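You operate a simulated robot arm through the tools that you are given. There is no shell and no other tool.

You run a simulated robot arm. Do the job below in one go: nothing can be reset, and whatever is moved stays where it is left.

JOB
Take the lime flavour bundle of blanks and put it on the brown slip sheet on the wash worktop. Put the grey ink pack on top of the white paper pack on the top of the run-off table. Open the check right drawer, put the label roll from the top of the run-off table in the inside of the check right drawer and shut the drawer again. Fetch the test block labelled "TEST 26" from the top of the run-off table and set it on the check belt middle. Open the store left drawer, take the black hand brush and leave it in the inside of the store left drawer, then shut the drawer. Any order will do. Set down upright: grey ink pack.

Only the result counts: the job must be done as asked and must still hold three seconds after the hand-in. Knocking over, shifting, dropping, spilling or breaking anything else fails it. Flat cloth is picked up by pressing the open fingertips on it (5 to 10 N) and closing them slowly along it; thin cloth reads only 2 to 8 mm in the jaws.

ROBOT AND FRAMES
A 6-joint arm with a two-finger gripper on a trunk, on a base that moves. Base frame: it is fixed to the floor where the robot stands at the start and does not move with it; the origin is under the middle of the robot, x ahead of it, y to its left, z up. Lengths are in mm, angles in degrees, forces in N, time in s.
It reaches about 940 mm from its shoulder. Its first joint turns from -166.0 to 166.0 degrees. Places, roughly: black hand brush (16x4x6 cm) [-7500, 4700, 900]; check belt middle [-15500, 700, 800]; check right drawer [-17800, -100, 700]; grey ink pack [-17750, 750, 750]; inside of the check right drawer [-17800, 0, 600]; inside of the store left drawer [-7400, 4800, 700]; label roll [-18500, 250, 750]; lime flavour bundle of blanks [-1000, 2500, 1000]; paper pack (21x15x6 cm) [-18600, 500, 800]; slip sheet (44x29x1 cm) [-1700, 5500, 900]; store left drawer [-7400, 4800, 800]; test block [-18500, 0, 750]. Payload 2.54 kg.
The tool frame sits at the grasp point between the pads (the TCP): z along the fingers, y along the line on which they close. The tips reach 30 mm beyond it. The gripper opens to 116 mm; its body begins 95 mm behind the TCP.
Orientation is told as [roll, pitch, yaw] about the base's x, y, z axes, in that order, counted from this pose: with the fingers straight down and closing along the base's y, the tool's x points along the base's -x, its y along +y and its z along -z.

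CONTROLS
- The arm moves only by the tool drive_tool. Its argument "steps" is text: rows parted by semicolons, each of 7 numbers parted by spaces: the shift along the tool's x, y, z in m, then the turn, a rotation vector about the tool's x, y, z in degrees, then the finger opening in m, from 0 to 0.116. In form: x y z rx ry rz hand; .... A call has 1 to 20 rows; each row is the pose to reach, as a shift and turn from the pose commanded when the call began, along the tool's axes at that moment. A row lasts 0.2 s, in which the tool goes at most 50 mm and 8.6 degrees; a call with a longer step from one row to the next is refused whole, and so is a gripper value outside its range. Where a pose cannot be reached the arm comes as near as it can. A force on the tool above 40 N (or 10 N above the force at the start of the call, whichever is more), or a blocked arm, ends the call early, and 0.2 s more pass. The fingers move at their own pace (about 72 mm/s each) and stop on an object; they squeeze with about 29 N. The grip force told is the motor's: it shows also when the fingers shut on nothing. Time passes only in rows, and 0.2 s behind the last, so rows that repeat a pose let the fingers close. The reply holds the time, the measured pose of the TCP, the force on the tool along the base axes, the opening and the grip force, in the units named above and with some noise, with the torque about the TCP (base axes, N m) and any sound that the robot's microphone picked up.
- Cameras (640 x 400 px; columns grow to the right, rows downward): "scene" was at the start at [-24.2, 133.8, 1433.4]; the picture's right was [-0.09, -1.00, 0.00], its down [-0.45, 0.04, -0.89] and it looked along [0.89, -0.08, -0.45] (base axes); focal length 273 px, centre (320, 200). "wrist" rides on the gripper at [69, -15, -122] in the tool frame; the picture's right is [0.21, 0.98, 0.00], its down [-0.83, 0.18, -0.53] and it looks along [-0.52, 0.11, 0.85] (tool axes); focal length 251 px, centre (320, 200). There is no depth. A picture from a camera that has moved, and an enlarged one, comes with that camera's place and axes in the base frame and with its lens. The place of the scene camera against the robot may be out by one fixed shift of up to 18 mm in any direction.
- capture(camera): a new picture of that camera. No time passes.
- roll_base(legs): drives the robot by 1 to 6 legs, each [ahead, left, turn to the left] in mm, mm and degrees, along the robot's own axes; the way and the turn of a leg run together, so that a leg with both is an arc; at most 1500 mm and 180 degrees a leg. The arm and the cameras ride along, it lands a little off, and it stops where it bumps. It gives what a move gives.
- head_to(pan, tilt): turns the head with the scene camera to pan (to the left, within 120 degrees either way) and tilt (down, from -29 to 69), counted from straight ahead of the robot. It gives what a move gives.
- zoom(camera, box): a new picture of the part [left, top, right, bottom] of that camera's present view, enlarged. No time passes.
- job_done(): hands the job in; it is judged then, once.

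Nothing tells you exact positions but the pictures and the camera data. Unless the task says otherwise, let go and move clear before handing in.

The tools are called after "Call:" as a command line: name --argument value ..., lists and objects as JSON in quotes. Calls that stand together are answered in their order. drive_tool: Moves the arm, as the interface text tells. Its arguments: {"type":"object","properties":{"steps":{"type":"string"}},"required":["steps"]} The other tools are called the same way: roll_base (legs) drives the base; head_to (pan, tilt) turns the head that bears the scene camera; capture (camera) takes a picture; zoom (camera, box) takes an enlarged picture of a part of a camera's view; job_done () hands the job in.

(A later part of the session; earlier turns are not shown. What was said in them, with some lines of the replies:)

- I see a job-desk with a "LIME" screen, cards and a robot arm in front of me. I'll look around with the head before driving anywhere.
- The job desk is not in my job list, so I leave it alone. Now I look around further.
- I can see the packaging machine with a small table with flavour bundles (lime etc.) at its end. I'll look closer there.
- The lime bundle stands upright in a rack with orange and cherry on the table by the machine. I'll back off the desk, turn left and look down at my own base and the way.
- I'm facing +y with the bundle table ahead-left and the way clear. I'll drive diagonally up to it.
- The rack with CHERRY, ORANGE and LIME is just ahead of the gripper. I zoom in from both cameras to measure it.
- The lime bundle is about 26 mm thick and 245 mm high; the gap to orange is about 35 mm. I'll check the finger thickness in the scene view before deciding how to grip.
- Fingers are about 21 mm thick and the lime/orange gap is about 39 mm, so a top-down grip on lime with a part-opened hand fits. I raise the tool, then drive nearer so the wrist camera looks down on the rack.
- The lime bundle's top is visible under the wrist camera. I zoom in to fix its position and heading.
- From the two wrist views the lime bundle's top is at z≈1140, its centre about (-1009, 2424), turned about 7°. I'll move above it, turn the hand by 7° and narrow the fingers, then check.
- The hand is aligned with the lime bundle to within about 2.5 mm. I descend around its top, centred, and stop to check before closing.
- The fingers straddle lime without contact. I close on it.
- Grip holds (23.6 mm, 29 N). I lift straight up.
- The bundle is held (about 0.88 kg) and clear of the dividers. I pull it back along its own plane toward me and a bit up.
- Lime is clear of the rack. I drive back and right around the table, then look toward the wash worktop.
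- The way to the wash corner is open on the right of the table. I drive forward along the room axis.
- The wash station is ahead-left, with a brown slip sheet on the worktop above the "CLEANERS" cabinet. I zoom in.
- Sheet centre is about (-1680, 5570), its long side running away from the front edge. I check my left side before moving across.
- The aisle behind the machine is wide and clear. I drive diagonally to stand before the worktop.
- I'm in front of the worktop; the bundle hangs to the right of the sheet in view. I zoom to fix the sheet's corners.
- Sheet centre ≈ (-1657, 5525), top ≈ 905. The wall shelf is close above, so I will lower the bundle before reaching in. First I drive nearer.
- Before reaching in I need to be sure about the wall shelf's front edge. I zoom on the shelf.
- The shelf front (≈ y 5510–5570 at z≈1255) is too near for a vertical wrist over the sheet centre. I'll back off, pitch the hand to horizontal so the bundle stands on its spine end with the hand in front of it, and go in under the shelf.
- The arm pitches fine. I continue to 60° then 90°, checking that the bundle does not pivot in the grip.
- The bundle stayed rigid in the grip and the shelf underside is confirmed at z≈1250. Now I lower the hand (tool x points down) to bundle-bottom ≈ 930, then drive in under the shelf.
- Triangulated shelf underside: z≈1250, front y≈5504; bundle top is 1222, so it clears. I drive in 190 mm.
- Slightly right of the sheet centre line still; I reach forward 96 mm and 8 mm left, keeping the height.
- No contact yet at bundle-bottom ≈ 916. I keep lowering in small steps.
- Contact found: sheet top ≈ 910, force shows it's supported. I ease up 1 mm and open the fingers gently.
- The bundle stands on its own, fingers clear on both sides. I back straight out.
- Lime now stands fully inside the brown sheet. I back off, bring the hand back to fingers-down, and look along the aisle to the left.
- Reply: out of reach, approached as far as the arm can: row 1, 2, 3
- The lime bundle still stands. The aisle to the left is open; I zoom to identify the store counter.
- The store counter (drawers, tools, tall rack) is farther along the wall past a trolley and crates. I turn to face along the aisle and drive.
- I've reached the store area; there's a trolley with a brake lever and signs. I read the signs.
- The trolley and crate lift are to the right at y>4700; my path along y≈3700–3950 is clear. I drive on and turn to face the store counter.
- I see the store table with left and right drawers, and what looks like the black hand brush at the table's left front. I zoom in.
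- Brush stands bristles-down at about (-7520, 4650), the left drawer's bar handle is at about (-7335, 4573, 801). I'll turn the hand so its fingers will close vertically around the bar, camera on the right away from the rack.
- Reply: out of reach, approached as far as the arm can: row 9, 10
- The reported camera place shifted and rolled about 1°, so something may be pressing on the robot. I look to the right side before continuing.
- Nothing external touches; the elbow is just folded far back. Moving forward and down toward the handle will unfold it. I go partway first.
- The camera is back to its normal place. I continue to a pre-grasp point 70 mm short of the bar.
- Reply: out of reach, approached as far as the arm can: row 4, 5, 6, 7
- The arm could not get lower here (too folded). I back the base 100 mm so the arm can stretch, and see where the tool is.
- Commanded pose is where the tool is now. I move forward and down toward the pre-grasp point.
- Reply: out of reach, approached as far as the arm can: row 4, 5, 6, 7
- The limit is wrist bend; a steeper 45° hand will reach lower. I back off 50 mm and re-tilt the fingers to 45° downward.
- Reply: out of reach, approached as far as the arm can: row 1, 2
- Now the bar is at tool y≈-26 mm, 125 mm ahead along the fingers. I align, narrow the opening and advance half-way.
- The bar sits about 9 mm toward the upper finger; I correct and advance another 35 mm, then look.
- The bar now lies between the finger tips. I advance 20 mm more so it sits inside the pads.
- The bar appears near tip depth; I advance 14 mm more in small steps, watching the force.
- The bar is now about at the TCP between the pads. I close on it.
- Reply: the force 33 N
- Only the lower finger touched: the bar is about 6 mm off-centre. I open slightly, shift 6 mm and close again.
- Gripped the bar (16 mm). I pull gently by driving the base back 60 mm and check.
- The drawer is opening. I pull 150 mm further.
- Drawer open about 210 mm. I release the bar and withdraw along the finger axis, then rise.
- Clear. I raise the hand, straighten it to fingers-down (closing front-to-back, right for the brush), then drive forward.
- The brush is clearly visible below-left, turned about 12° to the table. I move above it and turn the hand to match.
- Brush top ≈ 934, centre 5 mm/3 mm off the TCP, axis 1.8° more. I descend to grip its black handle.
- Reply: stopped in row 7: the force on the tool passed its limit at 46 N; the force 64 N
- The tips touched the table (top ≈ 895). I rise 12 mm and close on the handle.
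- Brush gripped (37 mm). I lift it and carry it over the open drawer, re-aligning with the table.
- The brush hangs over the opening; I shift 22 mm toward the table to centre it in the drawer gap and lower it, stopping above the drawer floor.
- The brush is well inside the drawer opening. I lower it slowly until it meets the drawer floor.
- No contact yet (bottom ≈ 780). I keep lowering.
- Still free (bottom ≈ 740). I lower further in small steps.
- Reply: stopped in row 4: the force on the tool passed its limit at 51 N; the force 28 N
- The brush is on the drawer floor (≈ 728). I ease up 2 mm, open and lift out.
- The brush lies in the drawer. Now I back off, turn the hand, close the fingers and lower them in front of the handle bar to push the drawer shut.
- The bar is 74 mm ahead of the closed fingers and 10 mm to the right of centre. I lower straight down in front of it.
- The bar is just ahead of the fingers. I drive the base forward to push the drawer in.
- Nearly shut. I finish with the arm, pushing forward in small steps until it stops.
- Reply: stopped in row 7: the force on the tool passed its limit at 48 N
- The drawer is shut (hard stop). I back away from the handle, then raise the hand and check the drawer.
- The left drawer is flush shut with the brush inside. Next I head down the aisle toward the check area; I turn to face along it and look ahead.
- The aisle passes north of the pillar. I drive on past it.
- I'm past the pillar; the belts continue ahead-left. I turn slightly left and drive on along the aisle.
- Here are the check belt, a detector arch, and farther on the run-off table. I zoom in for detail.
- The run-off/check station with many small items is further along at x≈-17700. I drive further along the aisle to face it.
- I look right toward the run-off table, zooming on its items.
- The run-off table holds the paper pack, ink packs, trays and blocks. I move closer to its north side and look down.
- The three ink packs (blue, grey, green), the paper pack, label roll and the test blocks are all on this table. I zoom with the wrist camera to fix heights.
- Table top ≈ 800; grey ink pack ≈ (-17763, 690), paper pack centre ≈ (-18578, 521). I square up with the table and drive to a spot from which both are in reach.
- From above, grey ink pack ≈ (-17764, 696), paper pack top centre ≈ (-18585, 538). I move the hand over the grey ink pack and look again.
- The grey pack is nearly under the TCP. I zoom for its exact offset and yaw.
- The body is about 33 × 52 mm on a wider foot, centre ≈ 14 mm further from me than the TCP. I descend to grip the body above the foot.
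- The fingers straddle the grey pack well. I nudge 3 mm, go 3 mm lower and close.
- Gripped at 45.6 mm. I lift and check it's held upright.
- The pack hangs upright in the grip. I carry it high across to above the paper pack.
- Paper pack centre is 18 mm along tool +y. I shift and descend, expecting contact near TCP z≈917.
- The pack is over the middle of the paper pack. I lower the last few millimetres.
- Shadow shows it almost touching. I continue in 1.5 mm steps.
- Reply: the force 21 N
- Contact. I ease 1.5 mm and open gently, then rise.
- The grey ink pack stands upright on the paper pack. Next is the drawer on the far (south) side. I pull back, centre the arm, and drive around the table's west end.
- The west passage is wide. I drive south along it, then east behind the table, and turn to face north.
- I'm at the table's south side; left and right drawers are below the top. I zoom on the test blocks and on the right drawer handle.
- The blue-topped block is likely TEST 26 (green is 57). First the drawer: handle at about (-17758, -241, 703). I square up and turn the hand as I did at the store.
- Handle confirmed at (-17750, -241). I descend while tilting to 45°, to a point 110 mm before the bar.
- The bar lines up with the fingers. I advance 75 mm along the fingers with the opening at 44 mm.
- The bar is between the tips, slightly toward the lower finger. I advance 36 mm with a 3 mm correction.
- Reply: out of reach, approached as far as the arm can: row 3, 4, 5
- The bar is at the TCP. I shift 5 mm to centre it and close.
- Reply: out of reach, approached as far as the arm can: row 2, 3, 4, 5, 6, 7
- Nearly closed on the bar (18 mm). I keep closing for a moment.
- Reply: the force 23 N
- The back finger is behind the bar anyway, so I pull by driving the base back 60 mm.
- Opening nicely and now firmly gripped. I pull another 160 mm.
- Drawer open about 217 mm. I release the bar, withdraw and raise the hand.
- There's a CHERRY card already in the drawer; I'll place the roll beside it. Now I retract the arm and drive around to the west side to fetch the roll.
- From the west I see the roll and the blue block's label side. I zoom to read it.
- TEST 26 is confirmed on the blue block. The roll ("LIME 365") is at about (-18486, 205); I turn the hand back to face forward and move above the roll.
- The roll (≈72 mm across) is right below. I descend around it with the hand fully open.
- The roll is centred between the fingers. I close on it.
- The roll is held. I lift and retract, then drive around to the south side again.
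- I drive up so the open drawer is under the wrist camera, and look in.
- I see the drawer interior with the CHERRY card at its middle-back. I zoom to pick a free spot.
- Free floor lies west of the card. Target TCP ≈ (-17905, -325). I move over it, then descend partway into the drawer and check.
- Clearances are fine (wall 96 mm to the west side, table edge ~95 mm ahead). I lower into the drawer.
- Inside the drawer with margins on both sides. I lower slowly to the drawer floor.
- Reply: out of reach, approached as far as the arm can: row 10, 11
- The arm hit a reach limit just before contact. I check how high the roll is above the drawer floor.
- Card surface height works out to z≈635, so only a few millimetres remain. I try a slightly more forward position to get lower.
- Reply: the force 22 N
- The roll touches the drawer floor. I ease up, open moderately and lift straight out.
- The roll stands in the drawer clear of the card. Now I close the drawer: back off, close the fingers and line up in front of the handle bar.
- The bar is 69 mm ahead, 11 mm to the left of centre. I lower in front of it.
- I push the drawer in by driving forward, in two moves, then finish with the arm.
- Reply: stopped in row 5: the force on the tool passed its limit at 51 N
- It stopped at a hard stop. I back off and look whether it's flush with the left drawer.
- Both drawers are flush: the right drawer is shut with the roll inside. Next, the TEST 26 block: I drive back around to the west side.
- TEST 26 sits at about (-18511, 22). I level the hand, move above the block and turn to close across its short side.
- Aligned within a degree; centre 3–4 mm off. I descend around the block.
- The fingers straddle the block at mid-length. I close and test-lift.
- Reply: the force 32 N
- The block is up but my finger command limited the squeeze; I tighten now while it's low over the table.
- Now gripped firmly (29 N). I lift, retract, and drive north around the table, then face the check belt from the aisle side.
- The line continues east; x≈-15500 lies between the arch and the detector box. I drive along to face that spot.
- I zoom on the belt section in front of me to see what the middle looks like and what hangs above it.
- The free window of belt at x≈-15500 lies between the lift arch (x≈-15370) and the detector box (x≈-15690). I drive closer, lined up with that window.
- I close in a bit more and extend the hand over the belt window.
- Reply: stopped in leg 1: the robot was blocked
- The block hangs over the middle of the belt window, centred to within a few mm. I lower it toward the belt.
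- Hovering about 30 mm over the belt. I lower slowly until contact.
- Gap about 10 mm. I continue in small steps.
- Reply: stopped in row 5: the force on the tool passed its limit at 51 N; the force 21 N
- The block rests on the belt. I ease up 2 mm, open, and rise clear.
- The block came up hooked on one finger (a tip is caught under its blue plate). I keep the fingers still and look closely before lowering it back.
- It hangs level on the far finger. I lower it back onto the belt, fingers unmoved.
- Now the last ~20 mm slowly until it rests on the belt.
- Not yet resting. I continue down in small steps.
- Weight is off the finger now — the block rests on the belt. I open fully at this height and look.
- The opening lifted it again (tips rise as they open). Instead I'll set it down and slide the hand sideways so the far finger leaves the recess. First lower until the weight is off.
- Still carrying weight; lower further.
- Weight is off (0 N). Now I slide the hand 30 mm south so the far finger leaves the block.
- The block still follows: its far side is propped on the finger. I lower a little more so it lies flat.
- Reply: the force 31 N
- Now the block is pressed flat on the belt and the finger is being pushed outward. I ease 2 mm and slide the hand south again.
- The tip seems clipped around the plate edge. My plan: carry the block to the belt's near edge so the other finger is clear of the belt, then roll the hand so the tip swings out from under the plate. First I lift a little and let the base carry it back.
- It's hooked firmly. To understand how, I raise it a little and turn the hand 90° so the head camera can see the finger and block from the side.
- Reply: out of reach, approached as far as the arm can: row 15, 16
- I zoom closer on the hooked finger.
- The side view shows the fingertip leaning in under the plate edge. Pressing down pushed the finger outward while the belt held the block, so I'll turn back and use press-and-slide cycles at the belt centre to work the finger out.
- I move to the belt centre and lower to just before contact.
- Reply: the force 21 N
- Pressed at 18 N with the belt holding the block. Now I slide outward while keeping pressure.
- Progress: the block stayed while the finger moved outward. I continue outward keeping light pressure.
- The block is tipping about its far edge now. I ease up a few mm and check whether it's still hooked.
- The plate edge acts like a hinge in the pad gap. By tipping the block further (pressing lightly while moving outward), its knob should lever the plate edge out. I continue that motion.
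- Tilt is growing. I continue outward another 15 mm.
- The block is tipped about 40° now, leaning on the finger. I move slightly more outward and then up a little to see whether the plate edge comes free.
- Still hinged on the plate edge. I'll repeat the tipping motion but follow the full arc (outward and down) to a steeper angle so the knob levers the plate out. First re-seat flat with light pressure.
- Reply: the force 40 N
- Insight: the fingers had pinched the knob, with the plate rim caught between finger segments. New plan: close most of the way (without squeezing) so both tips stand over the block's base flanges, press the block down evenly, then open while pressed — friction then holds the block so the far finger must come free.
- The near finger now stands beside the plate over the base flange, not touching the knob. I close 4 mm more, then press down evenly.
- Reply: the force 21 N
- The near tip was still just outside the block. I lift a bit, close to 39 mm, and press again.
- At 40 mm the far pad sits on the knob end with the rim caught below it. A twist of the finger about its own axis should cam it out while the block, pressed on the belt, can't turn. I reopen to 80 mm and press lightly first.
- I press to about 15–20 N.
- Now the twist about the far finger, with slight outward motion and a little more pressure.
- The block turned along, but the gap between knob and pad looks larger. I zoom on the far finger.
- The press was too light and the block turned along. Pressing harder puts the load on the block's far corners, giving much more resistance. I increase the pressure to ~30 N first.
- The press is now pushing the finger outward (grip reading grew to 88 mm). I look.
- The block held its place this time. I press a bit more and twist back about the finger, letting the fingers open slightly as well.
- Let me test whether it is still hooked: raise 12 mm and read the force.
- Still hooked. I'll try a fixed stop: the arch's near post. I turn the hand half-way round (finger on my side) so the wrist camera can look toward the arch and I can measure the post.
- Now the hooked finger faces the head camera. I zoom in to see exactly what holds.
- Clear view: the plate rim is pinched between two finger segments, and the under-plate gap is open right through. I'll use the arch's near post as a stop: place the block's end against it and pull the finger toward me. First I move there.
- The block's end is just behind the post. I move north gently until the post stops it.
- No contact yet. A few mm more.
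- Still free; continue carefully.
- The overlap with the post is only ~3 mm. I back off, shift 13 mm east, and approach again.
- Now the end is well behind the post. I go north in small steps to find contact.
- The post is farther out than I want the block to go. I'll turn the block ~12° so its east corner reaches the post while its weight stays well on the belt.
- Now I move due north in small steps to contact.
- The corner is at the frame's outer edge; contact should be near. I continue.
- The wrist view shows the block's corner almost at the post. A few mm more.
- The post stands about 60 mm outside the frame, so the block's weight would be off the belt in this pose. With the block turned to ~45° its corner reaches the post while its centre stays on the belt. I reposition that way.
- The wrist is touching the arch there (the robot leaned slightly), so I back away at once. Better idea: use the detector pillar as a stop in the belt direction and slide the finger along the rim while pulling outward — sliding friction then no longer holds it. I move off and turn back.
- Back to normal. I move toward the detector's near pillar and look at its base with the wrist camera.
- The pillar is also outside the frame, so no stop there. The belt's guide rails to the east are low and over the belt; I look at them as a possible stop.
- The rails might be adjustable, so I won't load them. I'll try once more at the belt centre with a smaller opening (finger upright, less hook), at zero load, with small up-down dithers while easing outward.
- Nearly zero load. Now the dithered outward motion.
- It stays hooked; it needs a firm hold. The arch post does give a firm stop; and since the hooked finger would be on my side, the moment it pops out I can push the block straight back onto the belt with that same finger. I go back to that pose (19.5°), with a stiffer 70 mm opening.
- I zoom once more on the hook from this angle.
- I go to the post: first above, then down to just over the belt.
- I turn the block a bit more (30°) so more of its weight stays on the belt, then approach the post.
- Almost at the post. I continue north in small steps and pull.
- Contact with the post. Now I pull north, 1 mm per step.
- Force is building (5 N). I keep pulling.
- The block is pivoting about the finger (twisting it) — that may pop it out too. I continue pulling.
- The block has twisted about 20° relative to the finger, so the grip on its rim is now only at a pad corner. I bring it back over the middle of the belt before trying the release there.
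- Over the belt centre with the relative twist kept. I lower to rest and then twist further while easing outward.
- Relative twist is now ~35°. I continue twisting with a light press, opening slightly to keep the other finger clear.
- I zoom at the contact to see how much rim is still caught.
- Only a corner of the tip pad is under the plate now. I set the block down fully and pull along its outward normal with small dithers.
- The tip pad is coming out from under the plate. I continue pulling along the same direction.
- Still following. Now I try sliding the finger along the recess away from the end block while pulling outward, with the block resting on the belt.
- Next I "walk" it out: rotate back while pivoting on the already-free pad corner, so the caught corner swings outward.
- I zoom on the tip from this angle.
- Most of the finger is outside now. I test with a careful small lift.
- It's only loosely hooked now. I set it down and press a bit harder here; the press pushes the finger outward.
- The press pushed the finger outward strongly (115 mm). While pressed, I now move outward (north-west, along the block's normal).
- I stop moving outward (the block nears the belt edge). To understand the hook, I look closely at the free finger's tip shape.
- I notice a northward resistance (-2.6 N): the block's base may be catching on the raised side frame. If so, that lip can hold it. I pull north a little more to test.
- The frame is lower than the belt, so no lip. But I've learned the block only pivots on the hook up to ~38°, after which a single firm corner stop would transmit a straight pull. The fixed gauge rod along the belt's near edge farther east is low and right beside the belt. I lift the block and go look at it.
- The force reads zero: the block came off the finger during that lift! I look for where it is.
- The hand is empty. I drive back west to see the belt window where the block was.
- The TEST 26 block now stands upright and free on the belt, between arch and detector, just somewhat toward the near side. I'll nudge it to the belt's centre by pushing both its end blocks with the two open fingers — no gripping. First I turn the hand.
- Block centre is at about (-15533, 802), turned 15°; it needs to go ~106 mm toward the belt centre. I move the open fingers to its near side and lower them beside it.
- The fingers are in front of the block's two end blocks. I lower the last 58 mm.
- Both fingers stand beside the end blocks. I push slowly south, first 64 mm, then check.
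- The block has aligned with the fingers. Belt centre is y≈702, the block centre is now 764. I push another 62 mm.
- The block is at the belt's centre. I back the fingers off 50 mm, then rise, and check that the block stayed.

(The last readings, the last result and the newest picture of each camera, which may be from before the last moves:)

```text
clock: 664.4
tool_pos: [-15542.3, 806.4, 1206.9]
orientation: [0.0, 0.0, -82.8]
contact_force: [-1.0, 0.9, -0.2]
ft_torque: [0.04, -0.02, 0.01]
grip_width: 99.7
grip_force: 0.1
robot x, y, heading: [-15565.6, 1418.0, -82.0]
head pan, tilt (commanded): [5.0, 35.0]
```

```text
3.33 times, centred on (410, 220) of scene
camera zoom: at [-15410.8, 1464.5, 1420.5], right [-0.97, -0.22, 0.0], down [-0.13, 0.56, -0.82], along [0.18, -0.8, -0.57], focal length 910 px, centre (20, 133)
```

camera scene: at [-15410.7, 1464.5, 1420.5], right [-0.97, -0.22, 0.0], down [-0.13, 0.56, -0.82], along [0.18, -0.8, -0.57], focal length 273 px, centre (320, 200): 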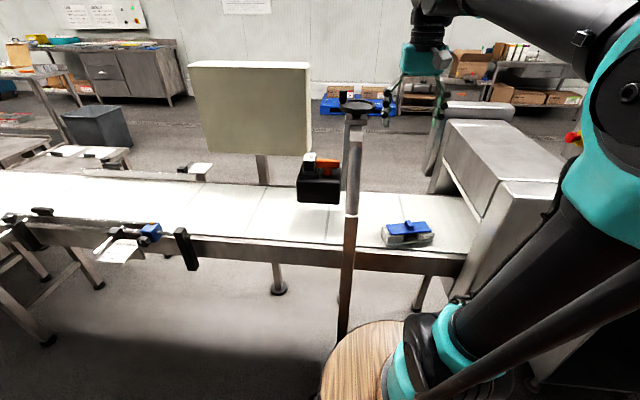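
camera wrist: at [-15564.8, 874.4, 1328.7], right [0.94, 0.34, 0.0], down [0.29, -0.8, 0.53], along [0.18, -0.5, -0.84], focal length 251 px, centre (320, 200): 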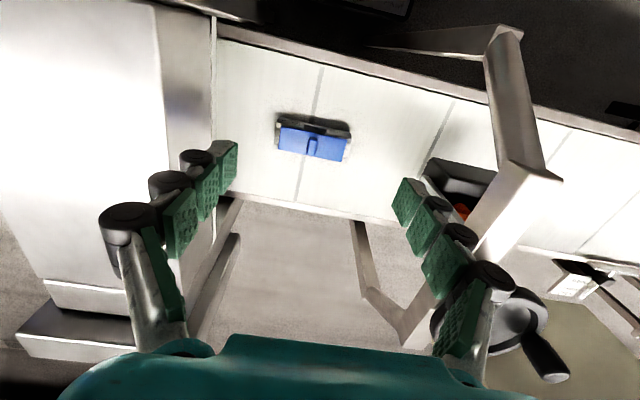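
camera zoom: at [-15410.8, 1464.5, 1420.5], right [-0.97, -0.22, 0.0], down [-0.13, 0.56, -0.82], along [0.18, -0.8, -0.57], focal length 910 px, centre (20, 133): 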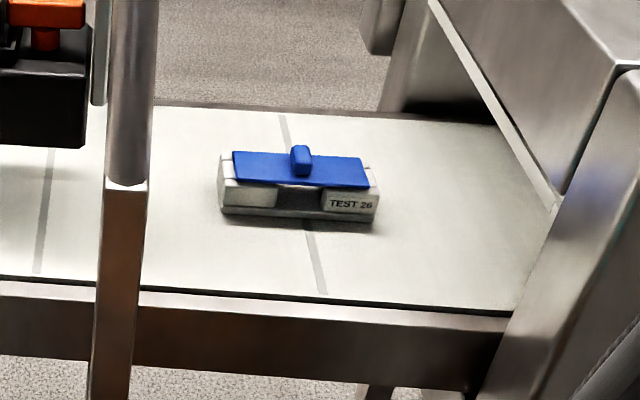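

The block stands upright and free in the belt's middle. I back away and take a last look at the run-off table (ink pack on paper pack).

Call:
roll_base --legs '[[-400, 0, 0]]'

Call:
head_to --pan 0 --tilt 25

Call:
zoom --camera "scene" --box '[260, 130, 480, 270]'

Call:
head_to --pan -62 --tilt 15

Call:
capture --camera "scene"

```text
clock: 666.9
tool_pos: [-15592.8, 1190.5, 1205.3]
orientation: [-0.1, -0.1, -82.1]
contact_force: [-0.1, -0.1, 0.8]
ft_torque: [-0.03, -0.01, -0.01]
grip_width: 100.0
grip_force: 0.0
robot x, y, heading: [-15624.2, 1798.9, -81.6]
head pan, tilt (commanded): [5.0, 35.0]
```

```text
clock: 667.6
tool_pos: [-15593.2, 1189.4, 1206.8]
orientation: [-0.1, -0.1, -82.2]
contact_force: [0.3, -0.8, -0.1]
ft_torque: [0.0, 0.0, 0.0]
grip_width: 99.8
grip_force: 0.2
robot x, y, heading: [-15618.5, 1801.4, -81.4]
head pan, tilt (commanded): [0.0, 25.0]
```

```text
2.86 times, centred on (370, 200) of scene
camera zoom: at [-15473.9, 1843.7, 1436.2], right [-0.99, -0.15, 0.0], down [-0.06, 0.42, -0.91], along [0.14, -0.9, -0.42], focal length 780 px, centre (177, 200)
```

zoom: 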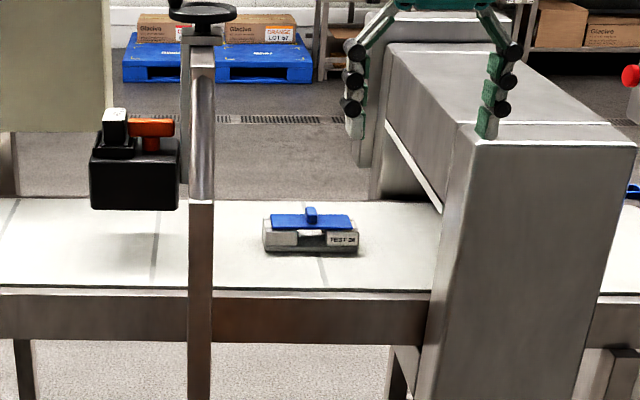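

```text
clock: 668.9
tool_pos: [-15591.0, 1191.1, 1205.1]
orientation: [-0.1, -0.1, -82.0]
contact_force: [-0.2, -0.6, -0.3]
ft_torque: [0.02, -0.01, 0.0]
grip_width: 99.9
grip_force: 0.0
robot x, y, heading: [-15619.9, 1801.9, -81.4]
head pan, tilt (commanded): [-62.0, 15.0]
```

```text
taken
camera scene: at [-15562.7, 1879.1, 1452.5], right [-0.6, 0.8, 0.0], down [0.21, 0.15, -0.97], along [-0.78, -0.58, -0.26], focal length 273 px, centre (320, 200)
```

scene: 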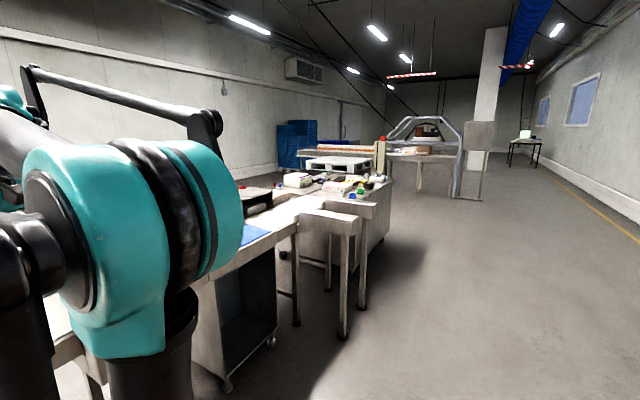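

Call:
zoom --camera "scene" --box '[270, 160, 400, 210]'

```text
4.92 times, centred on (335, 185) of scene
camera zoom: at [-15562.7, 1879.1, 1452.5], right [-0.6, 0.8, 0.0], down [0.21, 0.15, -0.97], along [-0.78, -0.58, -0.26], focal length 1343 px, centre (246, 274)
```

zoom: 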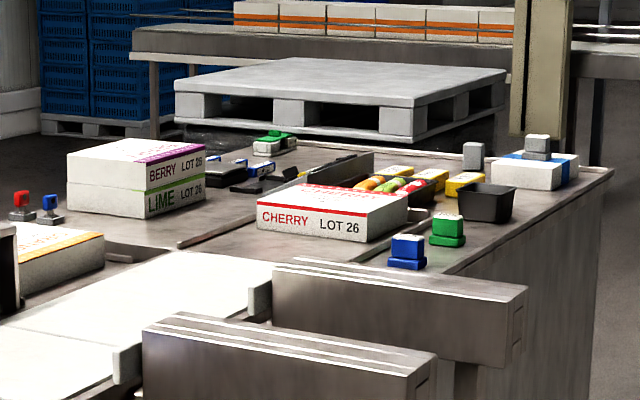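

The grey ink pack still stands upright on the paper pack, the TEST 26 block is on the middle of the check belt, both drawers were seen shut flush, and the lime bundle was standing on the slip sheet when I left it. The hand is empty and clear, so I hand the job in.

Call:
job_done

```text
The job is handed in.
```

I handed the job in with all five parts done. The result of the judging has not come back.

- **Lime bundle:** it stands on its end, fully inside the brown slip sheet. I put it down that way because the wall shelf left no room for the hand above it. I last saw it standing when I left the wash station and did not go back to check it.
- **Grey ink pack:** it stands upright on top of the white paper pack. I checked it again just before handing in.
- **Label roll:** it stands in the check right drawer beside a CHERRY card that was already there. The drawer is shut flush with its neighbour.
- **TEST 26 block:** it stands upright in the middle of the check belt, at about (-15525, 702).
- **Black hand brush:** it is in the store left drawer, and the drawer is shut flush.

**TEST 26 trouble:** the block caught on one finger when I set it down, and it took many tries to get free. During that, the wrist pressed against the printer arch for about a second, enough to lean the robot slightly. The base also stopped once against something in front of the belt. I did not see anything shifted or knocked in the pictures, but those two contacts are the main risk to the result.
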